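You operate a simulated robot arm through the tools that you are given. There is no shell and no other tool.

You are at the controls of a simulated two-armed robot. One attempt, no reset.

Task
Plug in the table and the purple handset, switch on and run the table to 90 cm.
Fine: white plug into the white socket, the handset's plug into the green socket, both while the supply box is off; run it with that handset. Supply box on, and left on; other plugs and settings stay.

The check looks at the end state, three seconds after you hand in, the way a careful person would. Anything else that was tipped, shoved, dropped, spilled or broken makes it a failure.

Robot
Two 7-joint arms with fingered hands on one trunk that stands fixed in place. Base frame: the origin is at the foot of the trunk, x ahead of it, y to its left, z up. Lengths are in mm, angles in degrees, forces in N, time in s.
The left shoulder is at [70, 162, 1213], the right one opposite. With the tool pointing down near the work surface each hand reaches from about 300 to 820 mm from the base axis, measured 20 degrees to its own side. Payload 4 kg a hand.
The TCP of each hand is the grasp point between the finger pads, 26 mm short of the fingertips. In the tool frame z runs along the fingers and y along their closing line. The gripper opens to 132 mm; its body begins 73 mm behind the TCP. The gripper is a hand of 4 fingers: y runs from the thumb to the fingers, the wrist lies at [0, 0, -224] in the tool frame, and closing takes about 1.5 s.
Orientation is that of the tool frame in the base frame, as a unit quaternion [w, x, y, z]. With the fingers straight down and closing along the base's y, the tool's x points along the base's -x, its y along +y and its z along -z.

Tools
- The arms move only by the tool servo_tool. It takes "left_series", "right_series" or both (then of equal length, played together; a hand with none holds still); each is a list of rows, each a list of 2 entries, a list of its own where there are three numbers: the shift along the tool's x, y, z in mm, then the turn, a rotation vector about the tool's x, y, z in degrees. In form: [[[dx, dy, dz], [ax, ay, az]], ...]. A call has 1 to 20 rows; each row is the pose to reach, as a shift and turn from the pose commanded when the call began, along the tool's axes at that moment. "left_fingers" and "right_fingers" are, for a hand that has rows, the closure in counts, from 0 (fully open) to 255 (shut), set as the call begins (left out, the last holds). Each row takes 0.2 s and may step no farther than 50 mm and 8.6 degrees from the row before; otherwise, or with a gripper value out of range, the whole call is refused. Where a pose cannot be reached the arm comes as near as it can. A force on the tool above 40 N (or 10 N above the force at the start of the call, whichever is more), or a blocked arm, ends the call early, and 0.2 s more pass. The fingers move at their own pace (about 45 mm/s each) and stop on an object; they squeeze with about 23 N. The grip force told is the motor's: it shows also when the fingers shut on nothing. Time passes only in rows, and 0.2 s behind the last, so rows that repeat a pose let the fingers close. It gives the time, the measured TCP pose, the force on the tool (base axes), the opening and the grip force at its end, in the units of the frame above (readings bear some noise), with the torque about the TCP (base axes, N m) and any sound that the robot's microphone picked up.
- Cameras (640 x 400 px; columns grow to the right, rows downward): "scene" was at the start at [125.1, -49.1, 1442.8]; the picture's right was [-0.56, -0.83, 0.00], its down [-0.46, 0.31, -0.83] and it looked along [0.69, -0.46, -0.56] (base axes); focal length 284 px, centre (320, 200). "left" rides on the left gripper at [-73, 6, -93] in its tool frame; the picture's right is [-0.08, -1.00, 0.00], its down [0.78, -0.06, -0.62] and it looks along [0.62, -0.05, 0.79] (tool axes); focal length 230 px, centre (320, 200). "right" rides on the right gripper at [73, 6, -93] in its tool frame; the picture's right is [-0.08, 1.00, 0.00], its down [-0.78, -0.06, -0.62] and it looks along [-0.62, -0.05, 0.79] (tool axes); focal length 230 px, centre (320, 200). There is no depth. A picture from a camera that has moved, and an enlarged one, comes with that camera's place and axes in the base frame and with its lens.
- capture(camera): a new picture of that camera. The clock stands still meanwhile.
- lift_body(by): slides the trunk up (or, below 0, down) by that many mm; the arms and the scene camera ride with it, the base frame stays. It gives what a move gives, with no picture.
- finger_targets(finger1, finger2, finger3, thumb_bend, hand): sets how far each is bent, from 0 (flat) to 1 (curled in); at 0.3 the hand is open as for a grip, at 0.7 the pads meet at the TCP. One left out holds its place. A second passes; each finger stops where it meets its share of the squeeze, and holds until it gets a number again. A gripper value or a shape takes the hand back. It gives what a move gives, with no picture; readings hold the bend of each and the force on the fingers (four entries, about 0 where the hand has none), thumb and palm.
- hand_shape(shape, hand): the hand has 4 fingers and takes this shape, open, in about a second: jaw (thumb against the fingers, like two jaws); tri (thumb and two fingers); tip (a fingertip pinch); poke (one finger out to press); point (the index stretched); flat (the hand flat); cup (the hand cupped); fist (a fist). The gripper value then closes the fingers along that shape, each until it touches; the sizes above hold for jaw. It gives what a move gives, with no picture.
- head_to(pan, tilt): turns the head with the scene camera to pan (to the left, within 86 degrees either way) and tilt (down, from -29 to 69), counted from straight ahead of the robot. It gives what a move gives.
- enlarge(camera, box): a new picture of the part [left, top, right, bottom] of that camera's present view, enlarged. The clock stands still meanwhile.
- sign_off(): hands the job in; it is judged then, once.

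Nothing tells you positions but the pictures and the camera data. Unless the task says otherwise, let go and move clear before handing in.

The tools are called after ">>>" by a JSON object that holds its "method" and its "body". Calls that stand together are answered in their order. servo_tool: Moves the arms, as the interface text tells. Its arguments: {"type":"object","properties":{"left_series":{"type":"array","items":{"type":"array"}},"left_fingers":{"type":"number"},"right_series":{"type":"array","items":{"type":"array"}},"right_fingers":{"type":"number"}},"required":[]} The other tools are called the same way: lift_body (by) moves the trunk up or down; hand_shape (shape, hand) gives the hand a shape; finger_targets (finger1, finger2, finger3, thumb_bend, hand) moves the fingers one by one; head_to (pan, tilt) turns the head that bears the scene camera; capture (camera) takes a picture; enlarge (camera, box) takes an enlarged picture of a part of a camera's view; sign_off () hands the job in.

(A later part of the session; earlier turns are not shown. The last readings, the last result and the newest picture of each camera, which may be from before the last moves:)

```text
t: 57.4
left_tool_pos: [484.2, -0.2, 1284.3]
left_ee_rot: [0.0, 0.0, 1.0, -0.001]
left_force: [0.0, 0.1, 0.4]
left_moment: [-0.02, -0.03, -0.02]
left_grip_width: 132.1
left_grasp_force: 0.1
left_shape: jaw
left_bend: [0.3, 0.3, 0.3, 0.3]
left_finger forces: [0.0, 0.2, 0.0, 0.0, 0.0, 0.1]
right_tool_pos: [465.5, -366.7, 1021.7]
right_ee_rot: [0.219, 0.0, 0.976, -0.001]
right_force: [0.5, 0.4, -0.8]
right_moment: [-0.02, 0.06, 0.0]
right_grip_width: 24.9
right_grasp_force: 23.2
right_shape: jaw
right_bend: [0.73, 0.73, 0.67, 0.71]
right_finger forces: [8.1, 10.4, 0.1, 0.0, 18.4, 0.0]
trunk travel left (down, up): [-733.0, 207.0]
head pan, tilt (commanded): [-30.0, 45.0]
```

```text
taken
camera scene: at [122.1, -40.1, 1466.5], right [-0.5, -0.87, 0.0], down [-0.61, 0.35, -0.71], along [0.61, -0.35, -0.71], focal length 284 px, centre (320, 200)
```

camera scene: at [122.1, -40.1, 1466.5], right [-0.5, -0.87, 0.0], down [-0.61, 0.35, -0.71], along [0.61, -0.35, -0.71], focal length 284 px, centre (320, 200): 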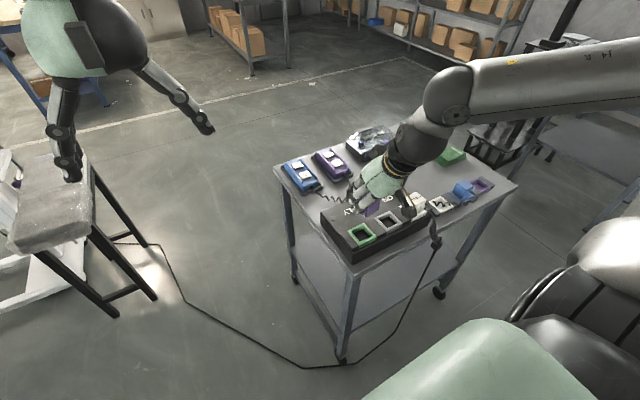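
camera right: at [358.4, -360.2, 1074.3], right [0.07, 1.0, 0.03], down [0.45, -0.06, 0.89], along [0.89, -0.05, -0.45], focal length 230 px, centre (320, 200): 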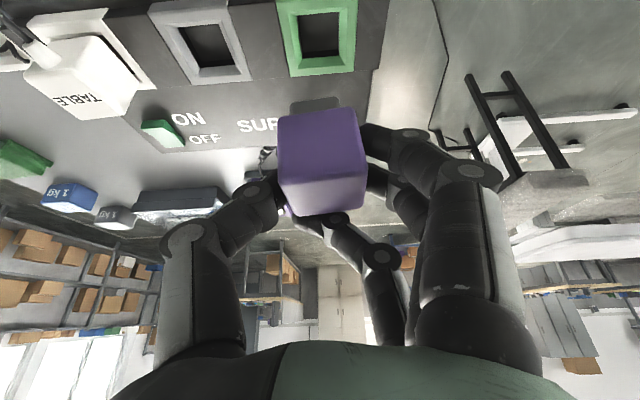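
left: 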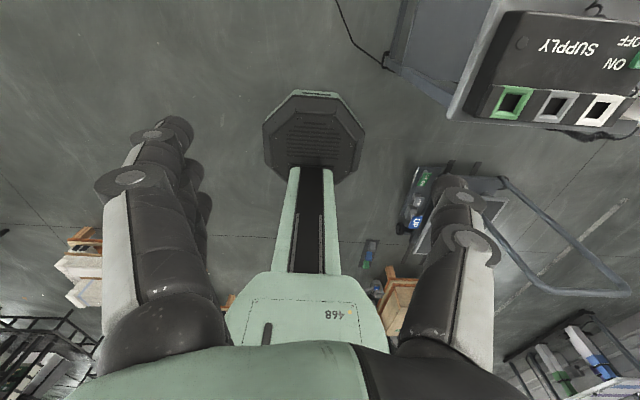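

Green hole centre is about [459.3, -361.6]; the plug's nose (about 25 mm wide, 17 mm long) is rolled about 4° toward -y. I'll straighten it, centre it, and look again.

>>> {"method": "servo_tool", "body": {"right_series": [[[2, 0.5, -1], [-1.8, 0, 0.85]], [[4.6, 0.9, -2.2], [-3.6, 0, 1.7]], [[4.6, 0.9, -2.2], [-3.6, 0, 1.7]]]}}

>>> {"method": "enlarge", "body": {"camera": "right", "box": [240, 0, 400, 110]}}

>>> {"method": "enlarge", "body": {"camera": "right", "box": [260, 90, 380, 220]}}

>>> {"method": "enlarge", "body": {"camera": "scene", "box": [320, 180, 416, 260]}}

```text
t: 58.2
left_tool_pos: [484.4, -0.9, 1284.0]
left_ee_rot: [0.0, 0.0, 1.0, 0.001]
left_force: [1.3, -0.5, 1.0]
left_moment: [0.03, -0.01, 0.0]
left_grip_width: 131.9
left_grasp_force: 0.0
left_shape: jaw
left_bend: [0.3, 0.3, 0.3, 0.3]
left_finger forces: [0.0, 0.1, 0.0, 0.1, 0.1, 0.0]
right_tool_pos: [461.4, -364.3, 1022.3]
right_ee_rot: [0.218, 0.008, 0.975, 0.033]
right_force: [-0.5, -0.9, -1.1]
right_moment: [-0.03, -0.03, 0.04]
right_grip_width: 25.3
right_grasp_force: 22.9
right_shape: jaw
right_bend: [0.73, 0.73, 0.67, 0.71]
right_finger forces: [8.0, 10.4, 0.1, 0.1, 18.5, 0.0]
trunk travel left (down, up): [-733.0, 207.0]
head pan, tilt (commanded): [-30.0, 45.0]
```

```text
3.64 times, centred on (320, 55) of right
camera zoom: at [354.4, -362.4, 1075.3], right [0.07, 0.99, 0.1], down [0.45, -0.12, 0.89], along [0.89, -0.02, -0.45], focal length 837 px, centre (320, 727)
```

zoom: 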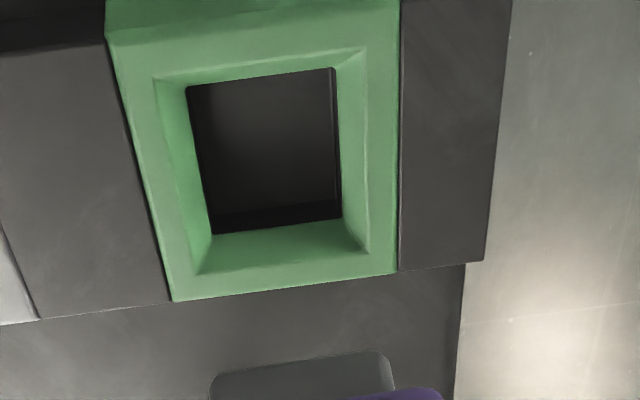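

```text
3.08 times, centred on (320, 155) of right
camera zoom: at [354.4, -362.4, 1075.3], right [0.07, 0.99, 0.1], down [0.45, -0.12, 0.89], along [0.89, -0.02, -0.45], focal length 708 px, centre (320, 338)
```

zoom: 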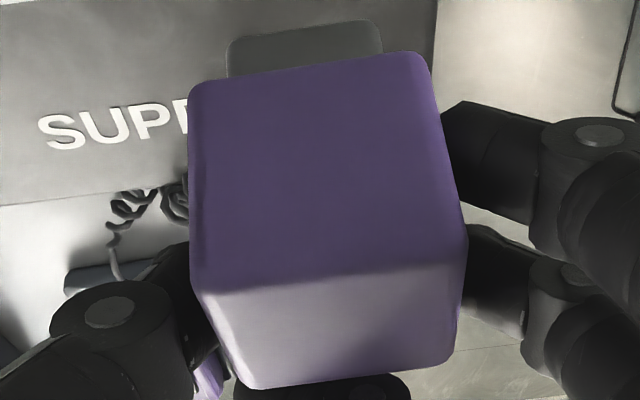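

```text
5.00 times, centred on (368, 220) of scene
camera zoom: at [122.4, -39.9, 1466.5], right [-0.5, -0.87, 0.0], down [-0.61, 0.35, -0.71], along [0.61, -0.35, -0.71], focal length 1418 px, centre (80, 100)
```

zoom: 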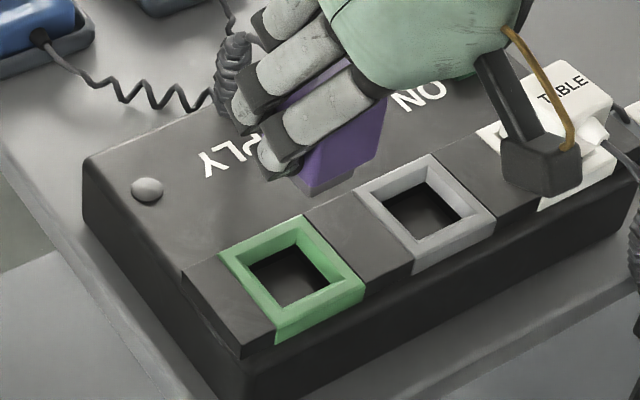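

>>> {"method": "servo_tool", "body": {"right_series": [[[5.3, -1.1, 10.7], [-0.9, 0, 0.43]], [[10.6, -2.2, 21.4], [-0.9, 0, 0.43]], [[15.9, -3.2, 32.2], [-0.9, 0, 0.43]], [[21.2, -4.3, 42.9], [-0.9, 0, 0.43]], [[26.5, -5.4, 53.6], [-0.9, 0, 0.43]], [[26.5, -5.4, 53.6], [-0.9, 0, 0.43]]]}}

>>> {"method": "capture", "body": {"camera": "right"}}

>>> {"method": "enlarge", "body": {"camera": "right", "box": [240, 40, 400, 150]}}

>>> {"method": "enlarge", "body": {"camera": "scene", "box": [320, 190, 416, 250]}}

```text
t: 59.6
left_tool_pos: [484.3, -2.1, 1284.5]
left_ee_rot: [0.0, 0.0, 1.0, 0.0]
left_force: [0.3, -0.2, 0.3]
left_moment: [-0.01, 0.0, 0.03]
left_grip_width: 131.9
left_grasp_force: 0.1
left_shape: jaw
left_bend: [0.3, 0.3, 0.3, 0.3]
left_finger forces: [0.1, 0.0, 0.0, 0.1, 0.0, 0.0]
right_tool_pos: [459.6, -365.5, 962.3]
right_ee_rot: [0.219, 0.009, 0.975, 0.041]
right_force: [0.0, 0.1, -1.5]
right_moment: [-0.02, -0.02, 0.01]
right_grip_width: 25.1
right_grasp_force: 23.2
right_shape: jaw
right_bend: [0.73, 0.73, 0.67, 0.71]
right_finger forces: [8.1, 10.4, 0.0, 0.1, 18.5, 0.0]
trunk travel left (down, up): [-733.0, 207.0]
head pan, tilt (commanded): [-30.0, 45.0]
```

```text
taken
camera right: at [354.0, -364.2, 1015.4], right [0.07, 0.99, 0.12], down [0.45, -0.14, 0.88], along [0.89, -0.01, -0.45], focal length 230 px, centre (320, 200)
```

right: 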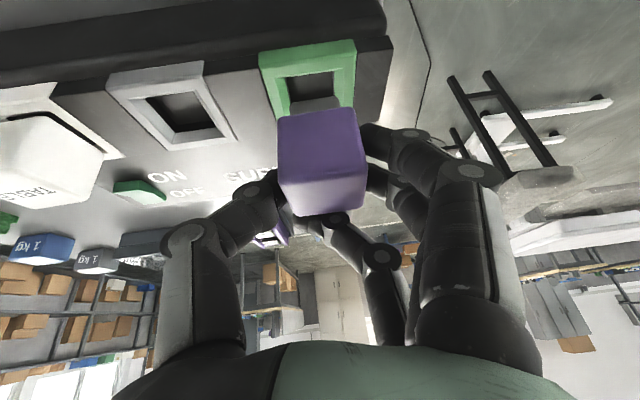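

```text
3.64 times, centred on (320, 95) of right
camera zoom: at [354.0, -364.2, 1015.4], right [0.07, 0.99, 0.12], down [0.45, -0.14, 0.88], along [0.89, -0.01, -0.45], focal length 837 px, centre (320, 582)
```

zoom: 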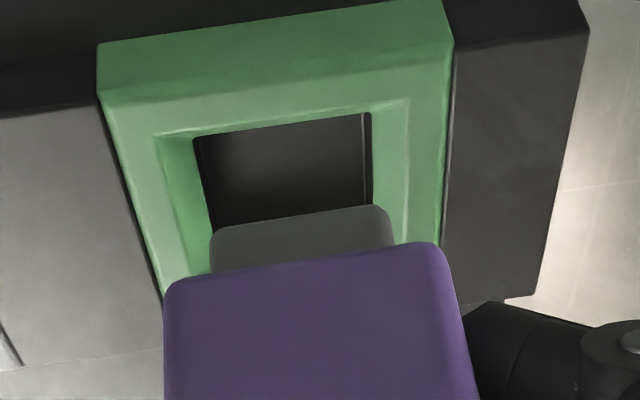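

```text
6.67 times, centred on (368, 220) of scene
camera zoom: at [121.9, -40.2, 1466.5], right [-0.5, -0.87, 0.0], down [-0.61, 0.35, -0.71], along [0.61, -0.35, -0.71], focal length 1890 px, centre (0, 67)
```

zoom: 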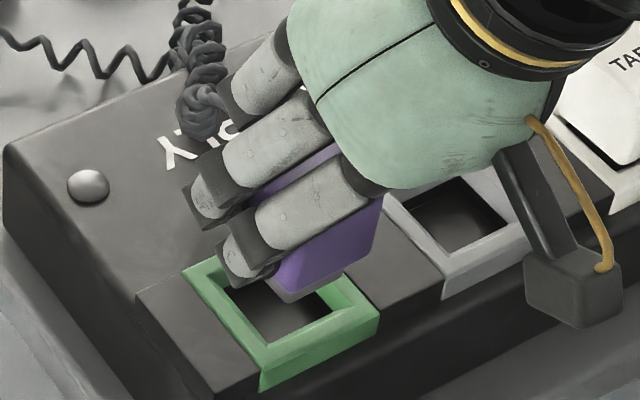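

Nose and hole are centred within about a millimetre. I'll lower slowly into the socket.

>>> {"method": "servo_tool", "body": {"right_series": [[[1.3, -0.7, 2.7], [0, 0, 0]], [[2.6, -1.0, 5.4], [0, 0, 0]], [[3.8, -1.3, 8.1], [0, 0, 0]], [[5.1, -1.5, 10.8], [0, 0, 0]], [[6.4, -1.8, 13.5], [0, 0, 0]], [[7.6, -2.1, 16.2], [0, 0, 0]], [[7.6, -2.1, 16.2], [0, 0, 0]]]}}

>>> {"method": "enlarge", "body": {"camera": "right", "box": [240, 40, 400, 150]}}

>>> {"method": "enlarge", "body": {"camera": "scene", "box": [320, 190, 416, 250]}}

```text
t: 61.2
left_tool_pos: [485.6, -1.3, 1285.5]
left_ee_rot: [0.0, 0.0, 1.0, 0.0]
left_force: [0.4, -0.8, 0.3]
left_moment: [0.0, 0.0, -0.05]
left_grip_width: 131.8
left_grasp_force: 0.1
left_shape: jaw
left_bend: [0.3, 0.3, 0.3, 0.3]
left_finger forces: [0.1, 0.0, 0.0, 0.1, 0.0, 0.1]
right_tool_pos: [460.8, -367.1, 943.7]
right_ee_rot: [0.219, 0.009, 0.975, 0.042]
right_force: [0.3, 0.1, -1.0]
right_moment: [0.01, -0.02, -0.02]
right_grip_width: 24.9
right_grasp_force: 23.1
right_shape: jaw
right_bend: [0.73, 0.73, 0.67, 0.71]
right_finger forces: [8.1, 10.4, 0.0, 0.0, 18.5, 0.0]
trunk travel left (down, up): [-733.0, 207.0]
head pan, tilt (commanded): [-30.0, 45.0]
```

```text
3.64 times, centred on (320, 95) of right
camera zoom: at [354.3, -364.6, 997.0], right [0.07, 0.99, 0.12], down [0.45, -0.14, 0.88], along [0.89, -0.01, -0.45], focal length 837 px, centre (320, 582)
```

zoom: 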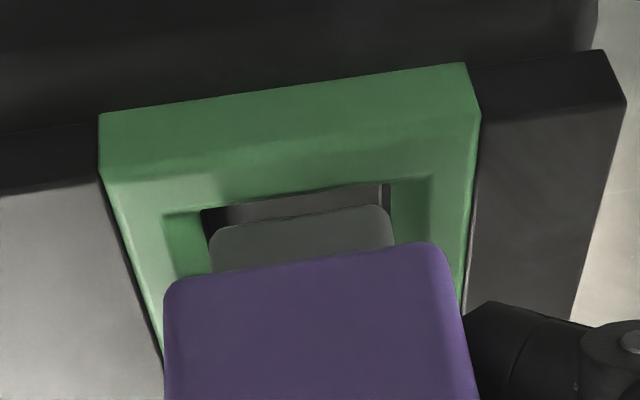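

```text
6.67 times, centred on (368, 220) of scene
camera zoom: at [122.1, -40.3, 1466.5], right [-0.5, -0.87, 0.0], down [-0.61, 0.35, -0.71], along [0.61, -0.35, -0.71], focal length 1890 px, centre (0, 67)
```

zoom: 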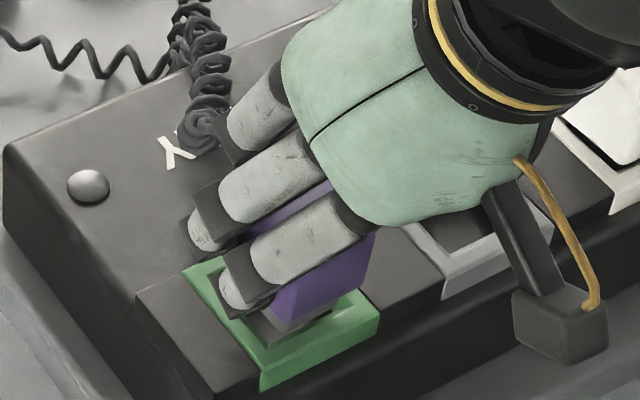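

>>> {"method": "servo_tool", "body": {"right_series": [[[1.5, -0.7, -0.8], [0, 0, 0]], [[2.1, -0.8, 0.6], [0, 0, 0]], [[2.8, -0.95, 1.9], [0, 0, 0]], [[3.2, -1.05, 2.8], [0, 0, 0]], [[3.2, -1.05, 2.8], [0, 0, 0]]]}}

>>> {"method": "enlarge", "body": {"camera": "right", "box": [240, 40, 400, 150]}}

```text
t: 62.4
left_tool_pos: [484.0, -1.2, 1285.7]
left_ee_rot: [0.0, -0.001, 1.0, 0.0]
left_force: [-0.3, -0.5, -0.4]
left_moment: [0.01, 0.03, -0.01]
left_grip_width: 131.7
left_grasp_force: 0.1
left_shape: jaw
left_bend: [0.3, 0.3, 0.3, 0.3]
left_finger forces: [0.0, 0.0, 0.1, 0.1, 0.0, 0.0]
right_tool_pos: [458.5, -367.3, 940.9]
right_ee_rot: [0.219, 0.01, 0.975, 0.041]
right_force: [2.0, 0.7, 1.2]
right_moment: [0.06, -0.03, -0.04]
right_grip_width: 25.1
right_grasp_force: 22.8
right_shape: jaw
right_bend: [0.73, 0.73, 0.67, 0.71]
right_finger forces: [8.1, 10.3, 0.0, 0.1, 18.8, 0.1]
trunk travel left (down, up): [-733.0, 207.0]
head pan, tilt (commanded): [-30.0, 45.0]
```

```text
3.64 times, centred on (320, 95) of right
camera zoom: at [352.2, -365.2, 993.2], right [0.07, 0.99, 0.12], down [0.45, -0.14, 0.89], along [0.89, -0.01, -0.45], focal length 837 px, centre (320, 582)
```

zoom: 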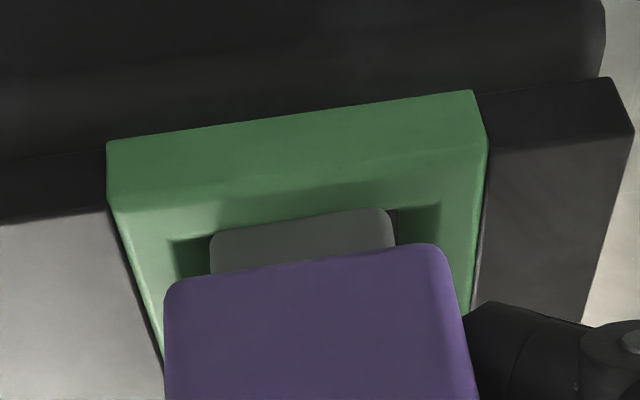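

>>> {"method": "servo_tool", "body": {"right_series": [[[-0.3, -0.1, 1.2], [0, 0, 0]], [[0.1, -0.2, 2.1], [0, 0, 0]], [[0.5, -0.25, 3.0], [0, 0, 0]], [[1.0, -0.35, 4.0], [0, 0, 0]], [[1.0, -0.35, 4.0], [0, 0, 0]]]}}

>>> {"method": "enlarge", "body": {"camera": "right", "box": [240, 40, 400, 150]}}

```text
t: 63.6
left_tool_pos: [484.8, -0.0, 1284.9]
left_ee_rot: [-0.001, 0.001, 1.0, 0.0]
left_force: [-0.1, -0.5, 0.4]
left_moment: [-0.01, -0.01, 0.0]
left_grip_width: 131.7
left_grasp_force: 0.0
left_shape: jaw
left_bend: [0.3, 0.3, 0.3, 0.3]
left_finger forces: [0.0, 0.0, 0.0, 0.1, 0.1, 0.0]
right_tool_pos: [461.1, -365.9, 937.6]
right_ee_rot: [0.221, 0.009, 0.974, 0.042]
right_force: [7.8, -1.4, 11.0]
right_moment: [0.12, -0.14, -0.11]
right_grip_width: 25.3
right_grasp_force: 22.5
right_shape: jaw
right_bend: [0.73, 0.73, 0.67, 0.71]
right_finger forces: [9.1, 9.8, 0.3, 0.0, 20.7, 0.0]
trunk travel left (down, up): [-733.0, 207.0]
head pan, tilt (commanded): [-30.0, 45.0]
```

```text
3.64 times, centred on (320, 95) of right
camera zoom: at [353.9, -364.8, 989.9], right [0.07, 0.99, 0.12], down [0.44, -0.14, 0.89], along [0.89, -0.01, -0.45], focal length 837 px, centre (320, 582)
```

zoom: 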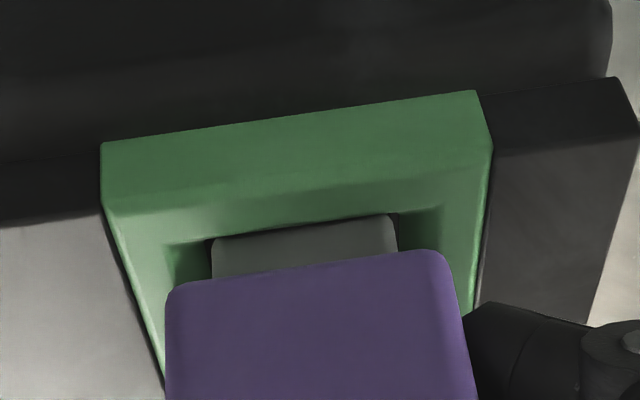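

>>> {"method": "servo_tool", "body": {"right_series": [[[-0.9, 0, 0.4], [0, 0, 0]], [[-1.8, 0, 0.85], [0, 0, 0]], [[-2.3, 0, 1.1], [0, 0, 0]], [[-2.3, 0, 1.1], [0, 0, 0]]]}}

>>> {"method": "enlarge", "body": {"camera": "right", "box": [240, 40, 400, 150]}}

```text
t: 64.6
left_tool_pos: [484.1, -0.5, 1284.9]
left_ee_rot: [-0.001, 0.0, 1.0, 0.0]
left_force: [0.3, 0.5, 0.1]
left_moment: [-0.02, 0.01, 0.01]
left_grip_width: 131.8
left_grasp_force: 0.0
left_shape: jaw
left_bend: [0.3, 0.3, 0.3, 0.3]
left_finger forces: [0.0, 0.0, 0.0, 0.0, 0.0, 0.1]
right_tool_pos: [460.8, -367.0, 936.2]
right_ee_rot: [0.219, 0.01, 0.975, 0.042]
right_force: [7.6, 1.0, 12.8]
right_moment: [0.21, -0.13, -0.14]
right_grip_width: 25.5
right_grasp_force: 23.4
right_shape: jaw
right_bend: [0.73, 0.73, 0.67, 0.71]
right_finger forces: [9.9, 10.4, 0.3, 0.0, 20.1, 0.0]
trunk travel left (down, up): [-733.0, 207.0]
head pan, tilt (commanded): [-30.0, 45.0]
```

```text
3.64 times, centred on (320, 95) of right
camera zoom: at [355.2, -364.9, 989.1], right [0.07, 0.99, 0.12], down [0.45, -0.14, 0.88], along [0.89, -0.01, -0.45], focal length 837 px, centre (320, 582)
```

zoom: 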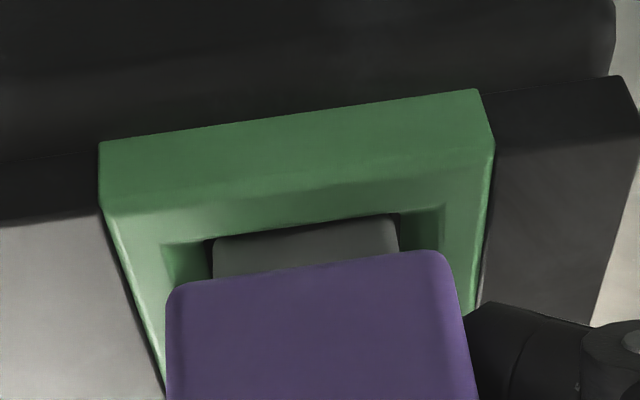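

>>> {"method": "servo_tool", "body": {"right_series": [[[-0.9, 0, 0.4], [0, 0, 0]], [[-1.8, -0.3, 0.85], [0, 0, 0]], [[-2.7, -0.5, 1.3], [0, 0, 0]], [[-2.7, -0.5, 1.3], [0, 0, 0]]]}}

>>> {"method": "enlarge", "body": {"camera": "right", "box": [240, 40, 400, 150]}}

>>> {"method": "enlarge", "body": {"camera": "scene", "box": [320, 190, 416, 250]}}

```text
t: 65.6
left_tool_pos: [484.6, -1.0, 1285.5]
left_ee_rot: [0.0, 0.0, 1.0, 0.001]
left_force: [-0.7, 0.2, 0.4]
left_moment: [0.0, -0.02, 0.01]
left_grip_width: 131.8
left_grasp_force: 0.0
left_shape: jaw
left_bend: [0.3, 0.3, 0.3, 0.3]
left_finger forces: [0.0, 0.1, 0.1, 0.1, 0.1, 0.0]
right_tool_pos: [464.1, -367.8, 935.2]
right_ee_rot: [0.216, 0.01, 0.975, 0.041]
right_force: [1.1, 0.5, 1.6]
right_moment: [0.0, 0.0, -0.03]
right_grip_width: 25.4
right_grasp_force: 23.1
right_shape: jaw
right_bend: [0.73, 0.73, 0.67, 0.71]
right_finger forces: [8.9, 10.5, 0.0, 0.1, 19.2, 0.0]
trunk travel left (down, up): [-733.0, 207.0]
head pan, tilt (commanded): [-30.0, 45.0]
```

```text
3.64 times, centred on (320, 95) of right
camera zoom: at [357.4, -366.3, 988.4], right [0.07, 0.99, 0.12], down [0.45, -0.14, 0.88], along [0.89, -0.01, -0.45], focal length 837 px, centre (320, 582)
```

zoom: 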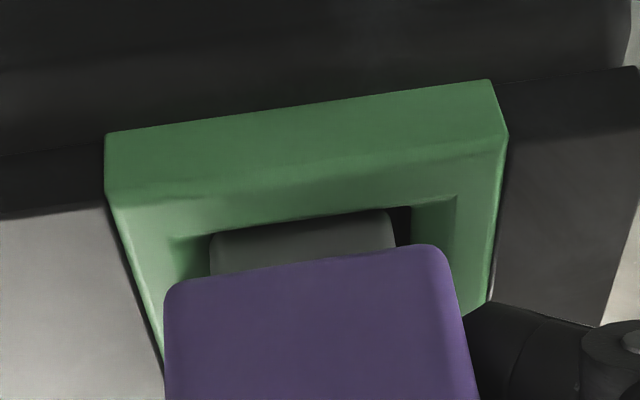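

```text
6.67 times, centred on (368, 220) of scene
camera zoom: at [121.9, -40.0, 1466.5], right [-0.5, -0.87, 0.0], down [-0.61, 0.35, -0.71], along [0.61, -0.35, -0.71], focal length 1890 px, centre (0, 67)
```

zoom: 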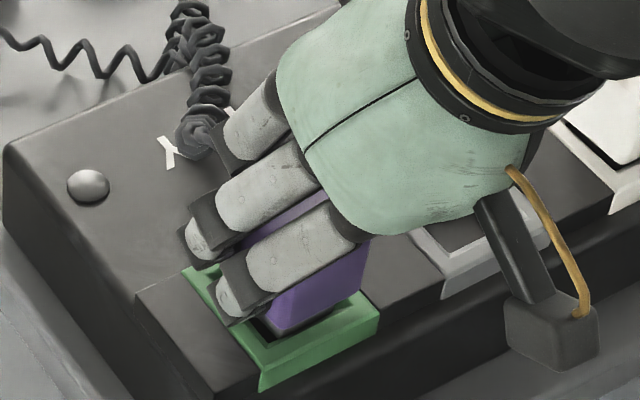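

Forces dropped to nothing and the nose is entering the hole. I'll continue straight down.

>>> {"method": "servo_tool", "body": {"right_series": [[[0.6, 0.2, 1.4], [0, 0, 0]], [[1.3, 0.1, 2.7], [0, 0, 0]], [[1.9, 0.0, 4.1], [0, 0, 0]], [[2.5, -0.1, 5.4], [0, 0, 0]], [[2.5, -0.1, 5.4], [0, 0, 0]]]}}

>>> {"method": "enlarge", "body": {"camera": "right", "box": [240, 40, 400, 150]}}

>>> {"method": "enlarge", "body": {"camera": "scene", "box": [320, 190, 416, 250]}}

```text
t: 66.8
left_tool_pos: [484.5, -1.1, 1284.7]
left_ee_rot: [0.0, 0.0, 1.0, 0.0]
left_force: [-0.9, -0.2, 0.1]
left_moment: [0.0, 0.01, 0.0]
left_grip_width: 131.7
left_grasp_force: 0.1
left_shape: jaw
left_bend: [0.3, 0.3, 0.3, 0.3]
left_finger forces: [0.1, 0.0, 0.1, 0.0, 0.0, 0.1]
right_tool_pos: [463.9, -368.2, 928.8]
right_ee_rot: [0.217, 0.01, 0.975, 0.041]
right_force: [1.8, 1.8, -3.3]
right_moment: [0.04, -0.12, -0.05]
right_grip_width: 24.8
right_grasp_force: 23.3
right_shape: jaw
right_bend: [0.73, 0.73, 0.67, 0.71]
right_finger forces: [8.5, 10.7, 0.0, 0.1, 17.9, 0.0]
trunk travel left (down, up): [-733.0, 207.0]
head pan, tilt (commanded): [-30.0, 45.0]
```

```text
3.64 times, centred on (320, 95) of right
camera zoom: at [357.6, -366.2, 982.7], right [0.07, 0.99, 0.12], down [0.45, -0.14, 0.88], along [0.89, -0.01, -0.45], focal length 837 px, centre (320, 582)
```

zoom: 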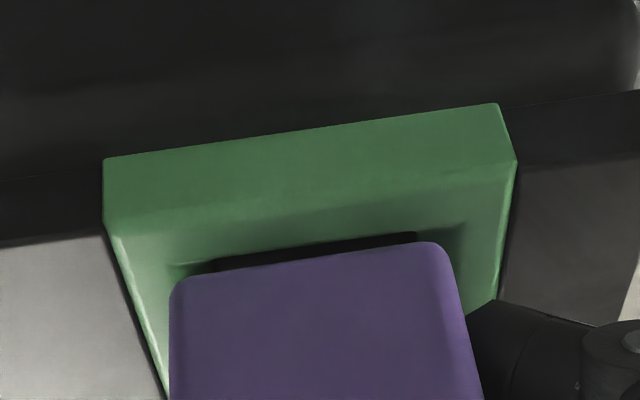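

```text
6.67 times, centred on (368, 220) of scene
camera zoom: at [122.8, -40.2, 1466.3], right [-0.5, -0.87, 0.0], down [-0.61, 0.35, -0.71], along [0.61, -0.35, -0.71], focal length 1890 px, centre (0, 67)
```

zoom: 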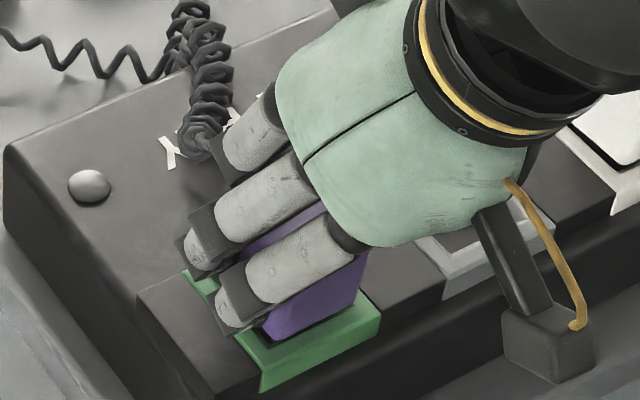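

>>> {"method": "servo_tool", "body": {"right_series": [[[0.4, 0, 0.9], [0, 0, 0]], [[0.85, 0, 1.8], [0, 0, 0]], [[1.3, 0, 2.7], [0, 0, 0]], [[1.7, 0, 3.6], [0, 0, 0]], [[1.7, 0, 3.6], [0, 0, 0]]]}}

>>> {"method": "enlarge", "body": {"camera": "right", "box": [240, 40, 400, 150]}}

>>> {"method": "enlarge", "body": {"camera": "scene", "box": [345, 220, 393, 250]}}

```text
t: 68.0
left_tool_pos: [483.2, 0.5, 1284.8]
left_ee_rot: [-0.001, 0.001, 1.0, 0.0]
left_force: [0.1, 0.5, -0.1]
left_moment: [-0.02, 0.01, 0.0]
left_grip_width: 131.6
left_grasp_force: 0.0
left_shape: jaw
left_bend: [0.3, 0.3, 0.3, 0.3]
left_finger forces: [0.1, 0.1, 0.0, 0.1, 0.0, 0.2]
right_tool_pos: [465.2, -367.3, 926.1]
right_ee_rot: [0.221, 0.009, 0.974, 0.041]
right_force: [1.3, -0.5, 6.3]
right_moment: [0.01, 0.0, 0.01]
right_grip_width: 25.2
right_grasp_force: 23.4
right_shape: jaw
right_bend: [0.73, 0.73, 0.67, 0.71]
right_finger forces: [9.4, 10.8, 0.2, 0.0, 20.0, 0.0]
trunk travel left (down, up): [-733.0, 207.0]
head pan, tilt (commanded): [-30.0, 45.0]
```

```text
3.64 times, centred on (320, 95) of right
camera zoom: at [358.8, -365.5, 980.0], right [0.07, 0.99, 0.12], down [0.44, -0.14, 0.89], along [0.89, -0.01, -0.45], focal length 837 px, centre (320, 582)
```

zoom: 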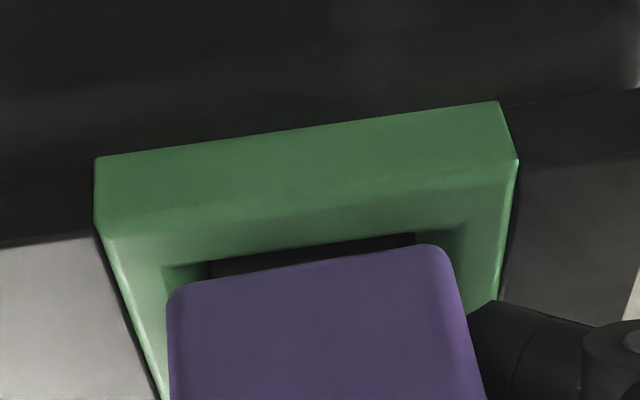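

```text
13.33 times, centred on (369, 235) of scene
camera zoom: at [121.6, -39.7, 1466.7], right [-0.5, -0.87, 0.0], down [-0.61, 0.35, -0.71], along [0.61, -0.35, -0.71], focal length 3780 px, centre (-333, -267)
```

zoom: 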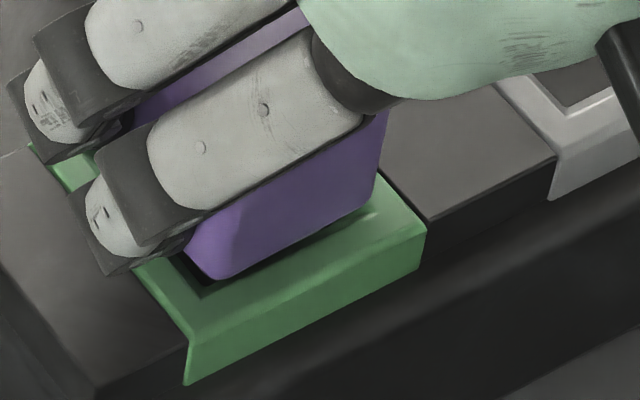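

>>> {"method": "servo_tool", "body": {"right_series": [[[0.4, 0, 0.9], [0, 0, 0]], [[0.85, 0, 1.8], [0, 0, 0]], [[1.3, 0, 2.7], [0, 0, 0]], [[1.3, 0, 2.7], [0, 0, 0]]]}}

>>> {"method": "enlarge", "body": {"camera": "right", "box": [240, 40, 400, 150]}}

```text
t: 69.0
left_tool_pos: [482.6, 1.1, 1286.0]
left_ee_rot: [0.0, 0.0, 1.0, 0.0]
left_force: [0.2, 0.2, -0.7]
left_moment: [0.03, 0.02, 0.02]
left_grip_width: 131.9
left_grasp_force: 0.1
left_shape: jaw
left_bend: [0.3, 0.3, 0.3, 0.3]
left_finger forces: [0.0, 0.0, 0.0, 0.0, 0.0, 0.0]
right_tool_pos: [464.5, -366.6, 926.3]
right_ee_rot: [0.222, 0.01, 0.974, 0.041]
right_force: [5.8, -5.9, 28.3]
right_moment: [-0.02, -0.16, -0.07]
right_grip_width: 26.1
right_grasp_force: 22.3
right_shape: jaw
right_bend: [0.73, 0.73, 0.67, 0.72]
right_finger forces: [9.8, 10.5, 1.3, 0.0, 26.5, 0.1]
trunk travel left (down, up): [-733.0, 207.0]
head pan, tilt (commanded): [-30.0, 45.0]
```

```text
3.64 times, centred on (320, 95) of right
camera zoom: at [358.5, -364.6, 978.0], right [0.07, 0.99, 0.12], down [0.44, -0.14, 0.89], along [0.9, -0.01, -0.44], focal length 837 px, centre (320, 582)
```

zoom: 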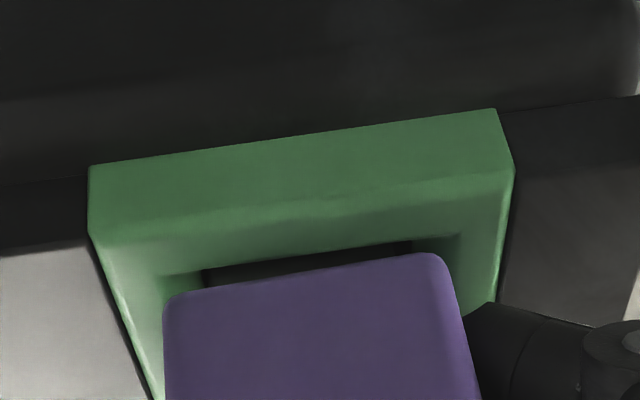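

It's bottomed at 28 N with no travel left, so the purple plug is seated in the green socket. I'll release it and back away upward.

>>> {"method": "servo_tool", "body": {"right_series": [[[-1.3, 0, -2.7], [0, 0, 0]], [[-1.3, 0, -2.7], [0, 0, 0]], [[-1.3, 0, -2.7], [0, 0, 0]], [[-1.3, 0, -2.7], [0, 0, 0]], [[-1.3, 0, -2.7], [0, 0, 0]], [[-1.3, 0, -2.7], [0, 0, 0]]], "right_fingers": 125}}

>>> {"method": "servo_tool", "body": {"right_series": [[[-8.5, 1.7, -18], [0, 0, 0]], [[-25, 5, -54], [0, 0, 0]], [[-42, 8.7, -90], [0, 0, 0]], [[-42, 8.7, -90], [0, 0, 0]]]}}

>>> {"method": "capture", "body": {"camera": "right"}}

>>> {"method": "capture", "body": {"camera": "scene"}}

>>> {"method": "enlarge", "body": {"camera": "scene", "box": [320, 180, 448, 260]}}

```text
t: 70.4
left_tool_pos: [483.4, -0.6, 1285.3]
left_ee_rot: [0.0, 0.0, 1.0, 0.0]
left_force: [0.1, -0.5, 0.2]
left_moment: [-0.01, 0.02, 0.01]
left_grip_width: 131.6
left_grasp_force: 0.0
left_shape: jaw
left_bend: [0.3, 0.3, 0.3, 0.3]
left_finger forces: [0.0, 0.0, 0.0, 0.0, 0.1, 0.0]
right_tool_pos: [465.2, -366.6, 926.9]
right_ee_rot: [0.219, 0.009, 0.975, 0.042]
right_force: [0.3, 0.0, -1.2]
right_moment: [0.0, -0.04, -0.05]
right_grip_width: 66.7
right_grasp_force: 0.1
right_shape: jaw
right_bend: [0.73, 0.73, 0.72, 0.7]
right_finger forces: [0.0, 0.0, 0.1, 0.1, 0.1, 0.0]
trunk travel left (down, up): [-733.0, 207.0]
head pan, tilt (commanded): [-30.0, 45.0]
```

```text
t: 71.4
left_tool_pos: [484.4, -1.5, 1285.2]
left_ee_rot: [0.0, 0.0, 1.0, 0.0]
left_force: [-1.1, 0.8, -0.9]
left_moment: [-0.02, -0.05, 0.03]
left_grip_width: 131.7
left_grasp_force: 0.1
left_shape: jaw
left_bend: [0.3, 0.3, 0.3, 0.3]
left_finger forces: [0.0, 0.0, 0.0, 0.0, 0.0, 0.0]
right_tool_pos: [466.8, -366.4, 1023.8]
right_ee_rot: [0.219, 0.009, 0.975, 0.041]
right_force: [-0.8, 0.0, -0.1]
right_moment: [-0.01, -0.02, -0.02]
right_grip_width: 66.5
right_grasp_force: 0.1
right_shape: jaw
right_bend: [0.73, 0.73, 0.72, 0.7]
right_finger forces: [0.1, 0.0, 0.1, 0.0, 0.0, 0.0]
trunk travel left (down, up): [-733.0, 207.0]
head pan, tilt (commanded): [-30.0, 45.0]
```

```text
taken
camera right: at [359.5, -363.7, 1077.0], right [0.07, 0.99, 0.12], down [0.45, -0.14, 0.88], along [0.89, -0.01, -0.45], focal length 230 px, centre (320, 200)
```

right: 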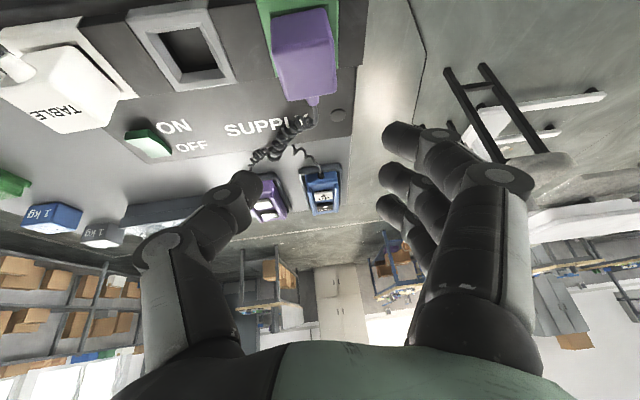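

```text
taken
camera scene: at [122.5, -40.6, 1466.5], right [-0.5, -0.87, 0.0], down [-0.61, 0.35, -0.71], along [0.61, -0.35, -0.71], focal length 284 px, centre (320, 200)
```

scene: 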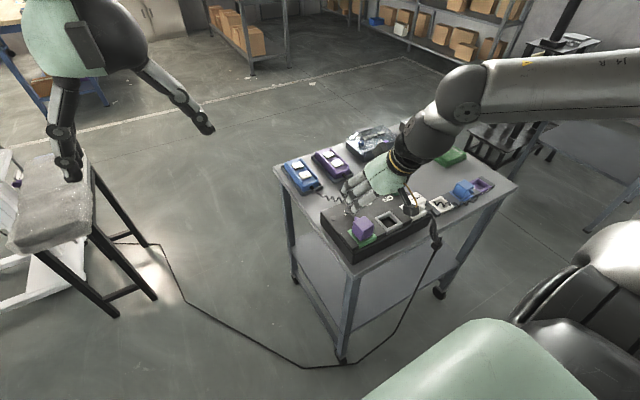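

```text
5.00 times, centred on (384, 220) of scene
camera zoom: at [122.5, -40.6, 1466.5], right [-0.5, -0.87, 0.0], down [-0.61, 0.35, -0.71], along [0.61, -0.35, -0.71], focal length 1418 px, centre (0, 100)
```

zoom: 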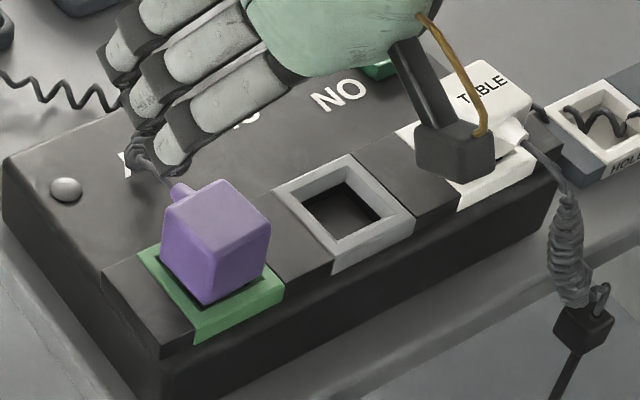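

Both plugs are in. I'll turn the right hand back to straight down while moving clear, then check the handset, cords and plugs before switching on.

>>> {"method": "servo_tool", "body": {"right_series": [[[-6, 0, -12], [1.2, 6.3, -0.28]], [[-12, 0, -24], [2.46, 12.6, -0.55]], [[-18, 0, -36], [3.7, 18.9, -0.83]], [[-18, 0, -36], [4.92, 25.18, -1.1]], [[-18, 0, -36], [4.92, 25.18, -1.1]]]}}

>>> {"method": "servo_tool", "body": {"right_series": [[[40, -20, 0], [0, 0, 0]], [[80, -40, 0], [0, 0, 0]], [[120, -60, 0], [0, 0, 0]], [[120, -60, 0], [0, 0, 0]]]}}

>>> {"method": "capture", "body": {"camera": "right"}}

>>> {"method": "capture", "body": {"camera": "scene"}}

>>> {"method": "enlarge", "body": {"camera": "right", "box": [120, 0, 520, 250]}}

```text
t: 72.6
left_tool_pos: [483.6, -0.9, 1285.5]
left_ee_rot: [0.0, 0.001, 1.0, 0.0]
left_force: [0.1, 0.0, 0.9]
left_moment: [0.01, 0.01, -0.02]
left_grip_width: 131.6
left_grasp_force: 0.1
left_shape: jaw
left_bend: [0.3, 0.3, 0.3, 0.3]
left_finger forces: [0.0, 0.0, 0.0, 0.0, 0.0, 0.1]
right_tool_pos: [466.2, -369.7, 1065.0]
right_ee_rot: [0.0, 0.001, 1.0, -0.001]
right_force: [0.9, -1.1, -0.5]
right_moment: [0.0, 0.03, -0.02]
right_grip_width: 67.0
right_grasp_force: 0.2
right_shape: jaw
right_bend: [0.73, 0.73, 0.72, 0.7]
right_finger forces: [0.0, 0.0, 0.0, 0.1, 0.0, 0.1]
trunk travel left (down, up): [-733.0, 207.0]
head pan, tilt (commanded): [-30.0, 45.0]
```

```text
t: 73.6
left_tool_pos: [485.1, -1.4, 1285.1]
left_ee_rot: [-0.002, 0.0, 1.0, 0.001]
left_force: [-0.9, -0.8, -0.2]
left_moment: [0.02, 0.0, 0.0]
left_grip_width: 131.8
left_grasp_force: 0.1
left_shape: jaw
left_bend: [0.3, 0.3, 0.3, 0.3]
left_finger forces: [0.1, 0.0, 0.0, 0.0, 0.0, 0.1]
right_tool_pos: [343.4, -428.7, 1066.5]
right_ee_rot: [0.0, -0.001, 1.0, -0.001]
right_force: [-0.8, -0.2, -0.4]
right_moment: [0.01, 0.01, 0.0]
right_grip_width: 66.7
right_grasp_force: 0.0
right_shape: jaw
right_bend: [0.73, 0.73, 0.72, 0.7]
right_finger forces: [0.0, 0.0, 0.0, 0.0, 0.0, 0.0]
trunk travel left (down, up): [-733.0, 207.0]
head pan, tilt (commanded): [-30.0, 45.0]
```

```text
taken
camera right: at [271.3, -422.5, 1158.7], right [0.08, 1.0, 0.0], down [0.78, -0.06, 0.62], along [0.61, -0.05, -0.79], focal length 230 px, centre (320, 200)
```

right: 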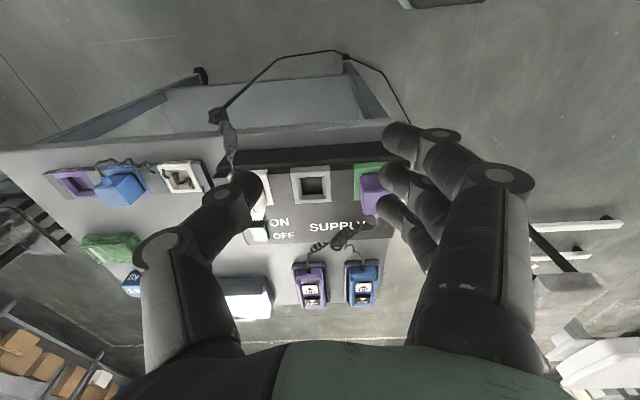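

```text
taken
camera scene: at [123.3, -39.4, 1466.4], right [-0.5, -0.87, 0.0], down [-0.61, 0.35, -0.71], along [0.61, -0.35, -0.71], focal length 284 px, centre (320, 200)
```

scene: 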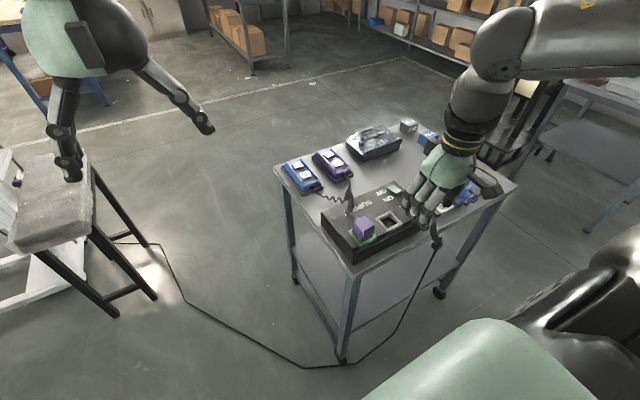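

```text
1.60 times, centred on (320, 125) of right
camera zoom: at [271.3, -422.5, 1158.7], right [0.08, 1.0, 0.0], down [0.78, -0.06, 0.62], along [0.61, -0.05, -0.79], focal length 368 px, centre (320, 320)
```

zoom: 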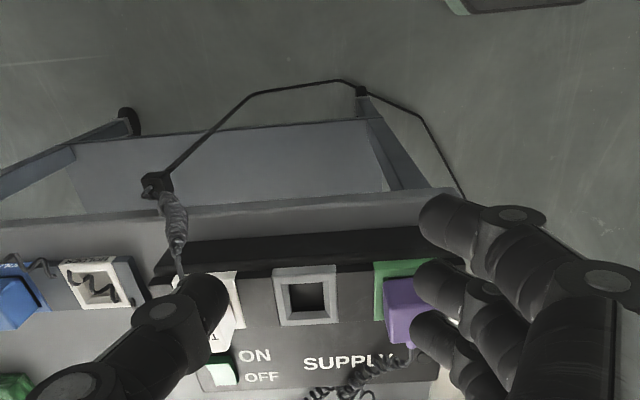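

>>> {"method": "enlarge", "body": {"camera": "scene", "box": [270, 135, 398, 260]}}

>>> {"method": "enlarge", "body": {"camera": "scene", "box": [338, 205, 402, 245]}}

>>> {"method": "hand_shape", "body": {"hand": "right", "shape": "poke"}}

>>> {"method": "capture", "body": {"camera": "right"}}

>>> {"method": "enlarge", "body": {"camera": "scene", "box": [380, 110, 508, 230]}}

```text
3.20 times, centred on (334, 198) of scene
camera zoom: at [123.3, -39.4, 1466.4], right [-0.5, -0.87, 0.0], down [-0.61, 0.35, -0.71], along [0.61, -0.35, -0.71], focal length 907 px, centre (275, 208)
```

zoom: 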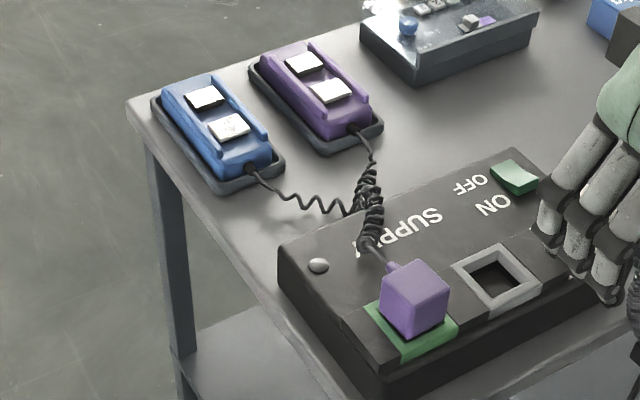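

```text
10.00 times, centred on (370, 225) of scene
camera zoom: at [123.3, -39.4, 1466.4], right [-0.5, -0.87, 0.0], down [-0.61, 0.35, -0.71], along [0.61, -0.35, -0.71], focal length 2835 px, centre (-180, -50)
```

zoom: 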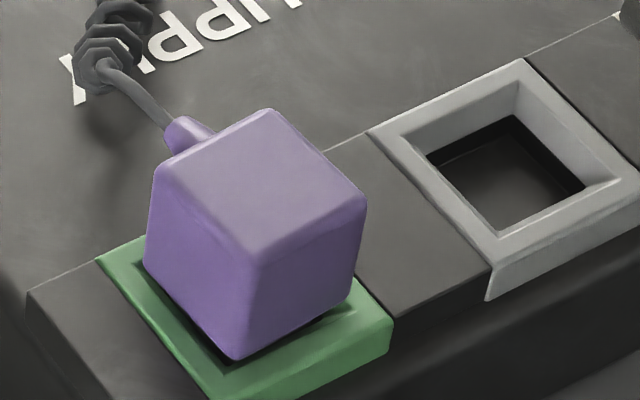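

```text
t: 74.5
left_tool_pos: [483.5, -1.2, 1284.0]
left_ee_rot: [0.0, 0.0, 1.0, 0.001]
left_force: [1.0, -0.2, 0.8]
left_moment: [0.04, 0.0, -0.02]
left_grip_width: 131.8
left_grasp_force: 0.0
left_shape: jaw
left_bend: [0.3, 0.3, 0.3, 0.3]
left_finger forces: [0.0, 0.0, 0.0, 0.1, 0.1, 0.0]
right_tool_pos: [344.1, -429.6, 1065.7]
right_ee_rot: [0.001, 0.0, 1.0, -0.001]
right_force: [0.4, 0.4, -0.4]
right_moment: [0.01, 0.02, 0.02]
right_grip_width: 0.0
right_grasp_force: 0.1
right_shape: poke
right_bend: [1.0, 1.0, 1.0, 0.46]
right_finger forces: [0.1, 0.0, 0.1, 0.0, 0.0, 0.1]
trunk travel left (down, up): [-733.0, 207.0]
head pan, tilt (commanded): [-30.0, 45.0]
```

```text
taken
camera right: at [270.4, -423.3, 1159.0], right [0.08, 1.0, 0.0], down [0.78, -0.06, 0.62], along [0.62, -0.05, -0.79], focal length 230 px, centre (320, 200)
```

right: 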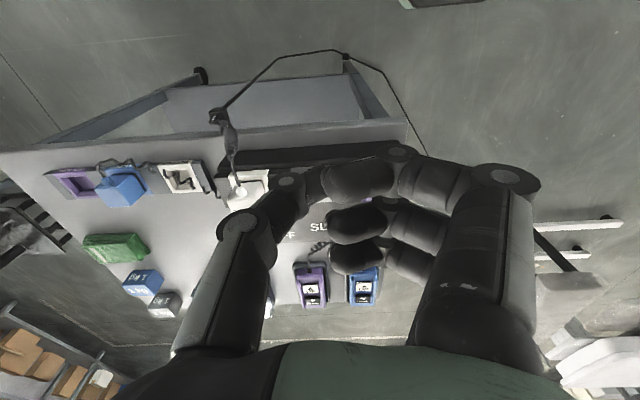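

```text
3.33 times, centred on (444, 170) of scene
camera zoom: at [121.7, -40.4, 1466.6], right [-0.5, -0.87, 0.0], down [-0.61, 0.35, -0.71], along [0.61, -0.35, -0.71], focal length 945 px, centre (-93, 300)
```

zoom: 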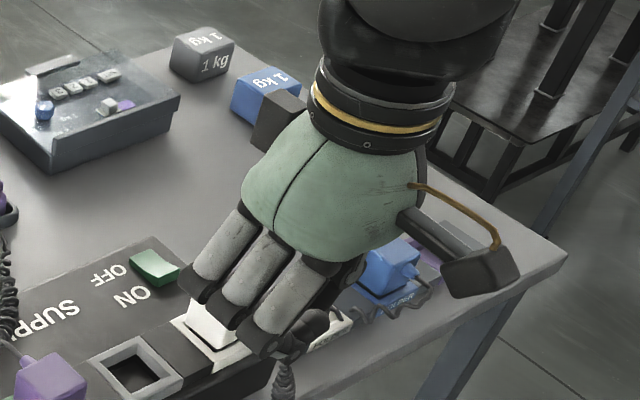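

>>> {"method": "hand_shape", "body": {"hand": "right", "shape": "point"}}

>>> {"method": "capture", "body": {"camera": "right"}}

>>> {"method": "enlarge", "body": {"camera": "scene", "box": [380, 110, 508, 230]}}

```text
t: 75.4
left_tool_pos: [484.6, -1.7, 1283.7]
left_ee_rot: [0.0, 0.0, 1.0, 0.0]
left_force: [0.1, -0.4, -0.3]
left_moment: [0.01, -0.03, -0.02]
left_grip_width: 131.6
left_grasp_force: 0.2
left_shape: jaw
left_bend: [0.3, 0.3, 0.3, 0.3]
left_finger forces: [0.1, 0.0, 0.1, 0.1, 0.0, 0.0]
right_tool_pos: [344.0, -429.5, 1067.4]
right_ee_rot: [0.0, 0.0, 1.0, -0.001]
right_force: [-0.3, -0.4, 0.1]
right_moment: [0.02, -0.02, 0.01]
right_grip_width: 125.9
right_grasp_force: 0.1
right_shape: point
right_bend: [0.28, 1.0, 1.0, 0.54]
right_finger forces: [0.0, 0.1, 0.0, 0.0, 0.0, 0.0]
trunk travel left (down, up): [-733.0, 207.0]
head pan, tilt (commanded): [-30.0, 45.0]
```

```text
taken
camera right: at [270.8, -423.0, 1159.0], right [0.08, 1.0, 0.0], down [0.78, -0.06, 0.62], along [0.62, -0.05, -0.79], focal length 230 px, centre (320, 200)
```

right: 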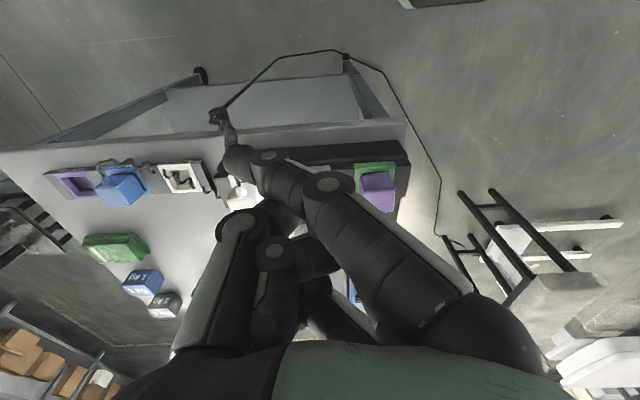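

```text
3.33 times, centred on (444, 170) of scene
camera zoom: at [122.1, -40.2, 1466.5], right [-0.5, -0.87, 0.0], down [-0.61, 0.35, -0.71], along [0.61, -0.35, -0.71], focal length 945 px, centre (-93, 300)
```

zoom: 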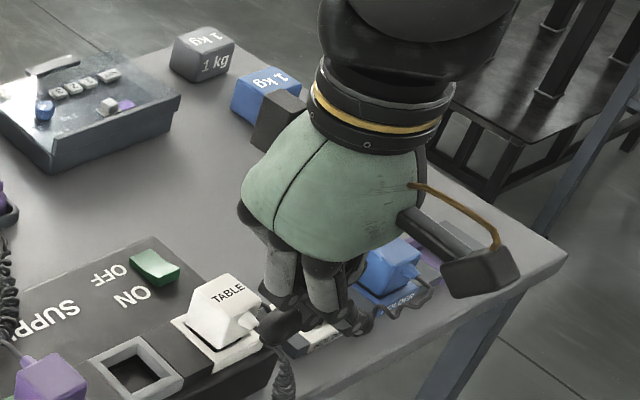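

Neither preset shows me a clear pressing fingertip. I'll raise the right hand away from the trolley to head height so I can view finger shapes from the side.

>>> {"method": "servo_tool", "body": {"right_series": [[[-20, 0, -45], [0, 0, 0]], [[-40, 5, -90], [0, 0, 0]], [[-60, 10, -135], [0, 0, 0]], [[-80, 20, -180], [0, 0, 0]], [[-100, 30, -220], [0, 0, 0]], [[-100, 30, -220], [0, 0, 0]]]}}

>>> {"method": "finger_targets", "body": {"hand": "right", "finger1": 1, "finger2": 0.5, "finger3": 1, "thumb_bend": 0.3}}

>>> {"method": "head_to", "body": {"pan": -45, "tilt": 20}}

>>> {"method": "capture", "body": {"camera": "scene"}}

>>> {"method": "capture", "body": {"camera": "right"}}

```text
refused: row 4 steps farther than a row can; nothing moved
```

```text
t: 76.4
left_tool_pos: [485.0, -0.6, 1285.1]
left_ee_rot: [0.0, 0.0, 1.0, -0.001]
left_force: [0.4, -0.5, 0.3]
left_moment: [0.0, -0.04, 0.0]
left_grip_width: 131.7
left_grasp_force: 0.0
left_shape: jaw
left_bend: [0.3, 0.3, 0.3, 0.3]
left_finger forces: [0.1, 0.0, 0.1, 0.0, 0.0, 0.1]
right_tool_pos: [343.6, -430.2, 1067.2]
right_ee_rot: [0.0, 0.0, 1.0, -0.001]
right_force: [0.0, -0.2, 0.5]
right_moment: [0.01, -0.01, -0.01]
right_grip_width: 60.4
right_grasp_force: 0.1
right_shape: fingers
right_bend: [1.0, 0.5, 1.0, 0.3]
right_finger forces: [0.0, 0.0, 0.0, 0.0, 0.0, 0.0]
trunk travel left (down, up): [-733.0, 207.0]
head pan, tilt (commanded): [-30.0, 45.0]
```

```text
t: 77.3
left_tool_pos: [484.8, -1.5, 1284.7]
left_ee_rot: [0.0, 0.0, 1.0, 0.0]
left_force: [0.3, -1.1, 0.6]
left_moment: [-0.04, -0.01, 0.0]
left_grip_width: 131.6
left_grasp_force: 0.0
left_shape: jaw
left_bend: [0.3, 0.3, 0.3, 0.3]
left_finger forces: [0.1, 0.1, 0.0, 0.0, 0.0, 0.0]
right_tool_pos: [345.2, -429.8, 1066.1]
right_ee_rot: [0.001, 0.001, 1.0, -0.001]
right_force: [-0.1, -1.4, 0.2]
right_moment: [0.0, 0.02, 0.01]
right_grip_width: 60.5
right_grasp_force: 0.0
right_shape: fingers
right_bend: [1.0, 0.5, 1.0, 0.3]
right_finger forces: [0.1, 0.1, 0.1, 0.0, 0.1, 0.0]
trunk travel left (down, up): [-733.0, 207.0]
head pan, tilt (commanded): [-45.0, 20.0]
```

```text
taken
camera scene: at [117.5, -65.3, 1505.1], right [-0.71, -0.71, 0.0], down [-0.24, 0.24, -0.94], along [0.66, -0.66, -0.34], focal length 284 px, centre (320, 200)
```

scene: 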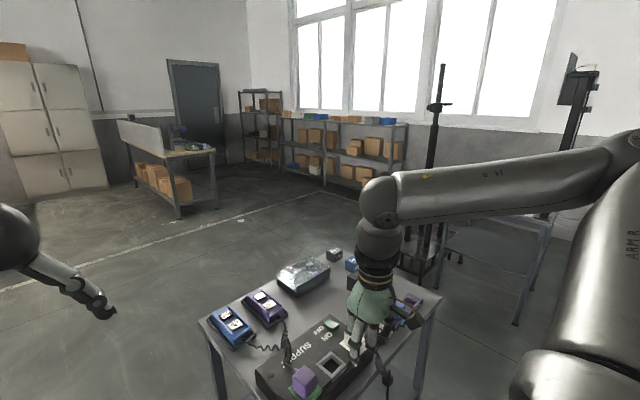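

```text
taken
camera right: at [270.7, -423.1, 1159.0], right [0.08, 1.0, 0.0], down [0.78, -0.06, 0.62], along [0.62, -0.05, -0.79], focal length 230 px, centre (320, 200)
```

right: 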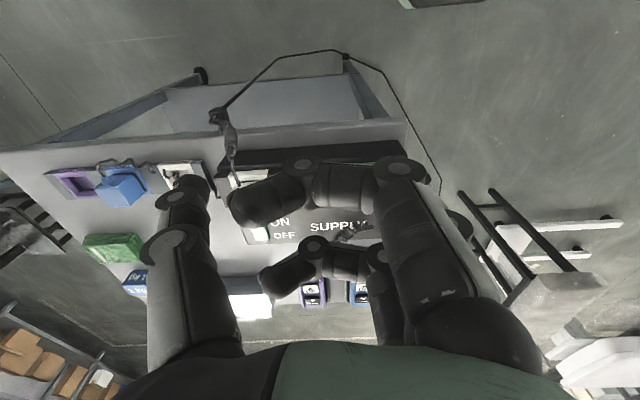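

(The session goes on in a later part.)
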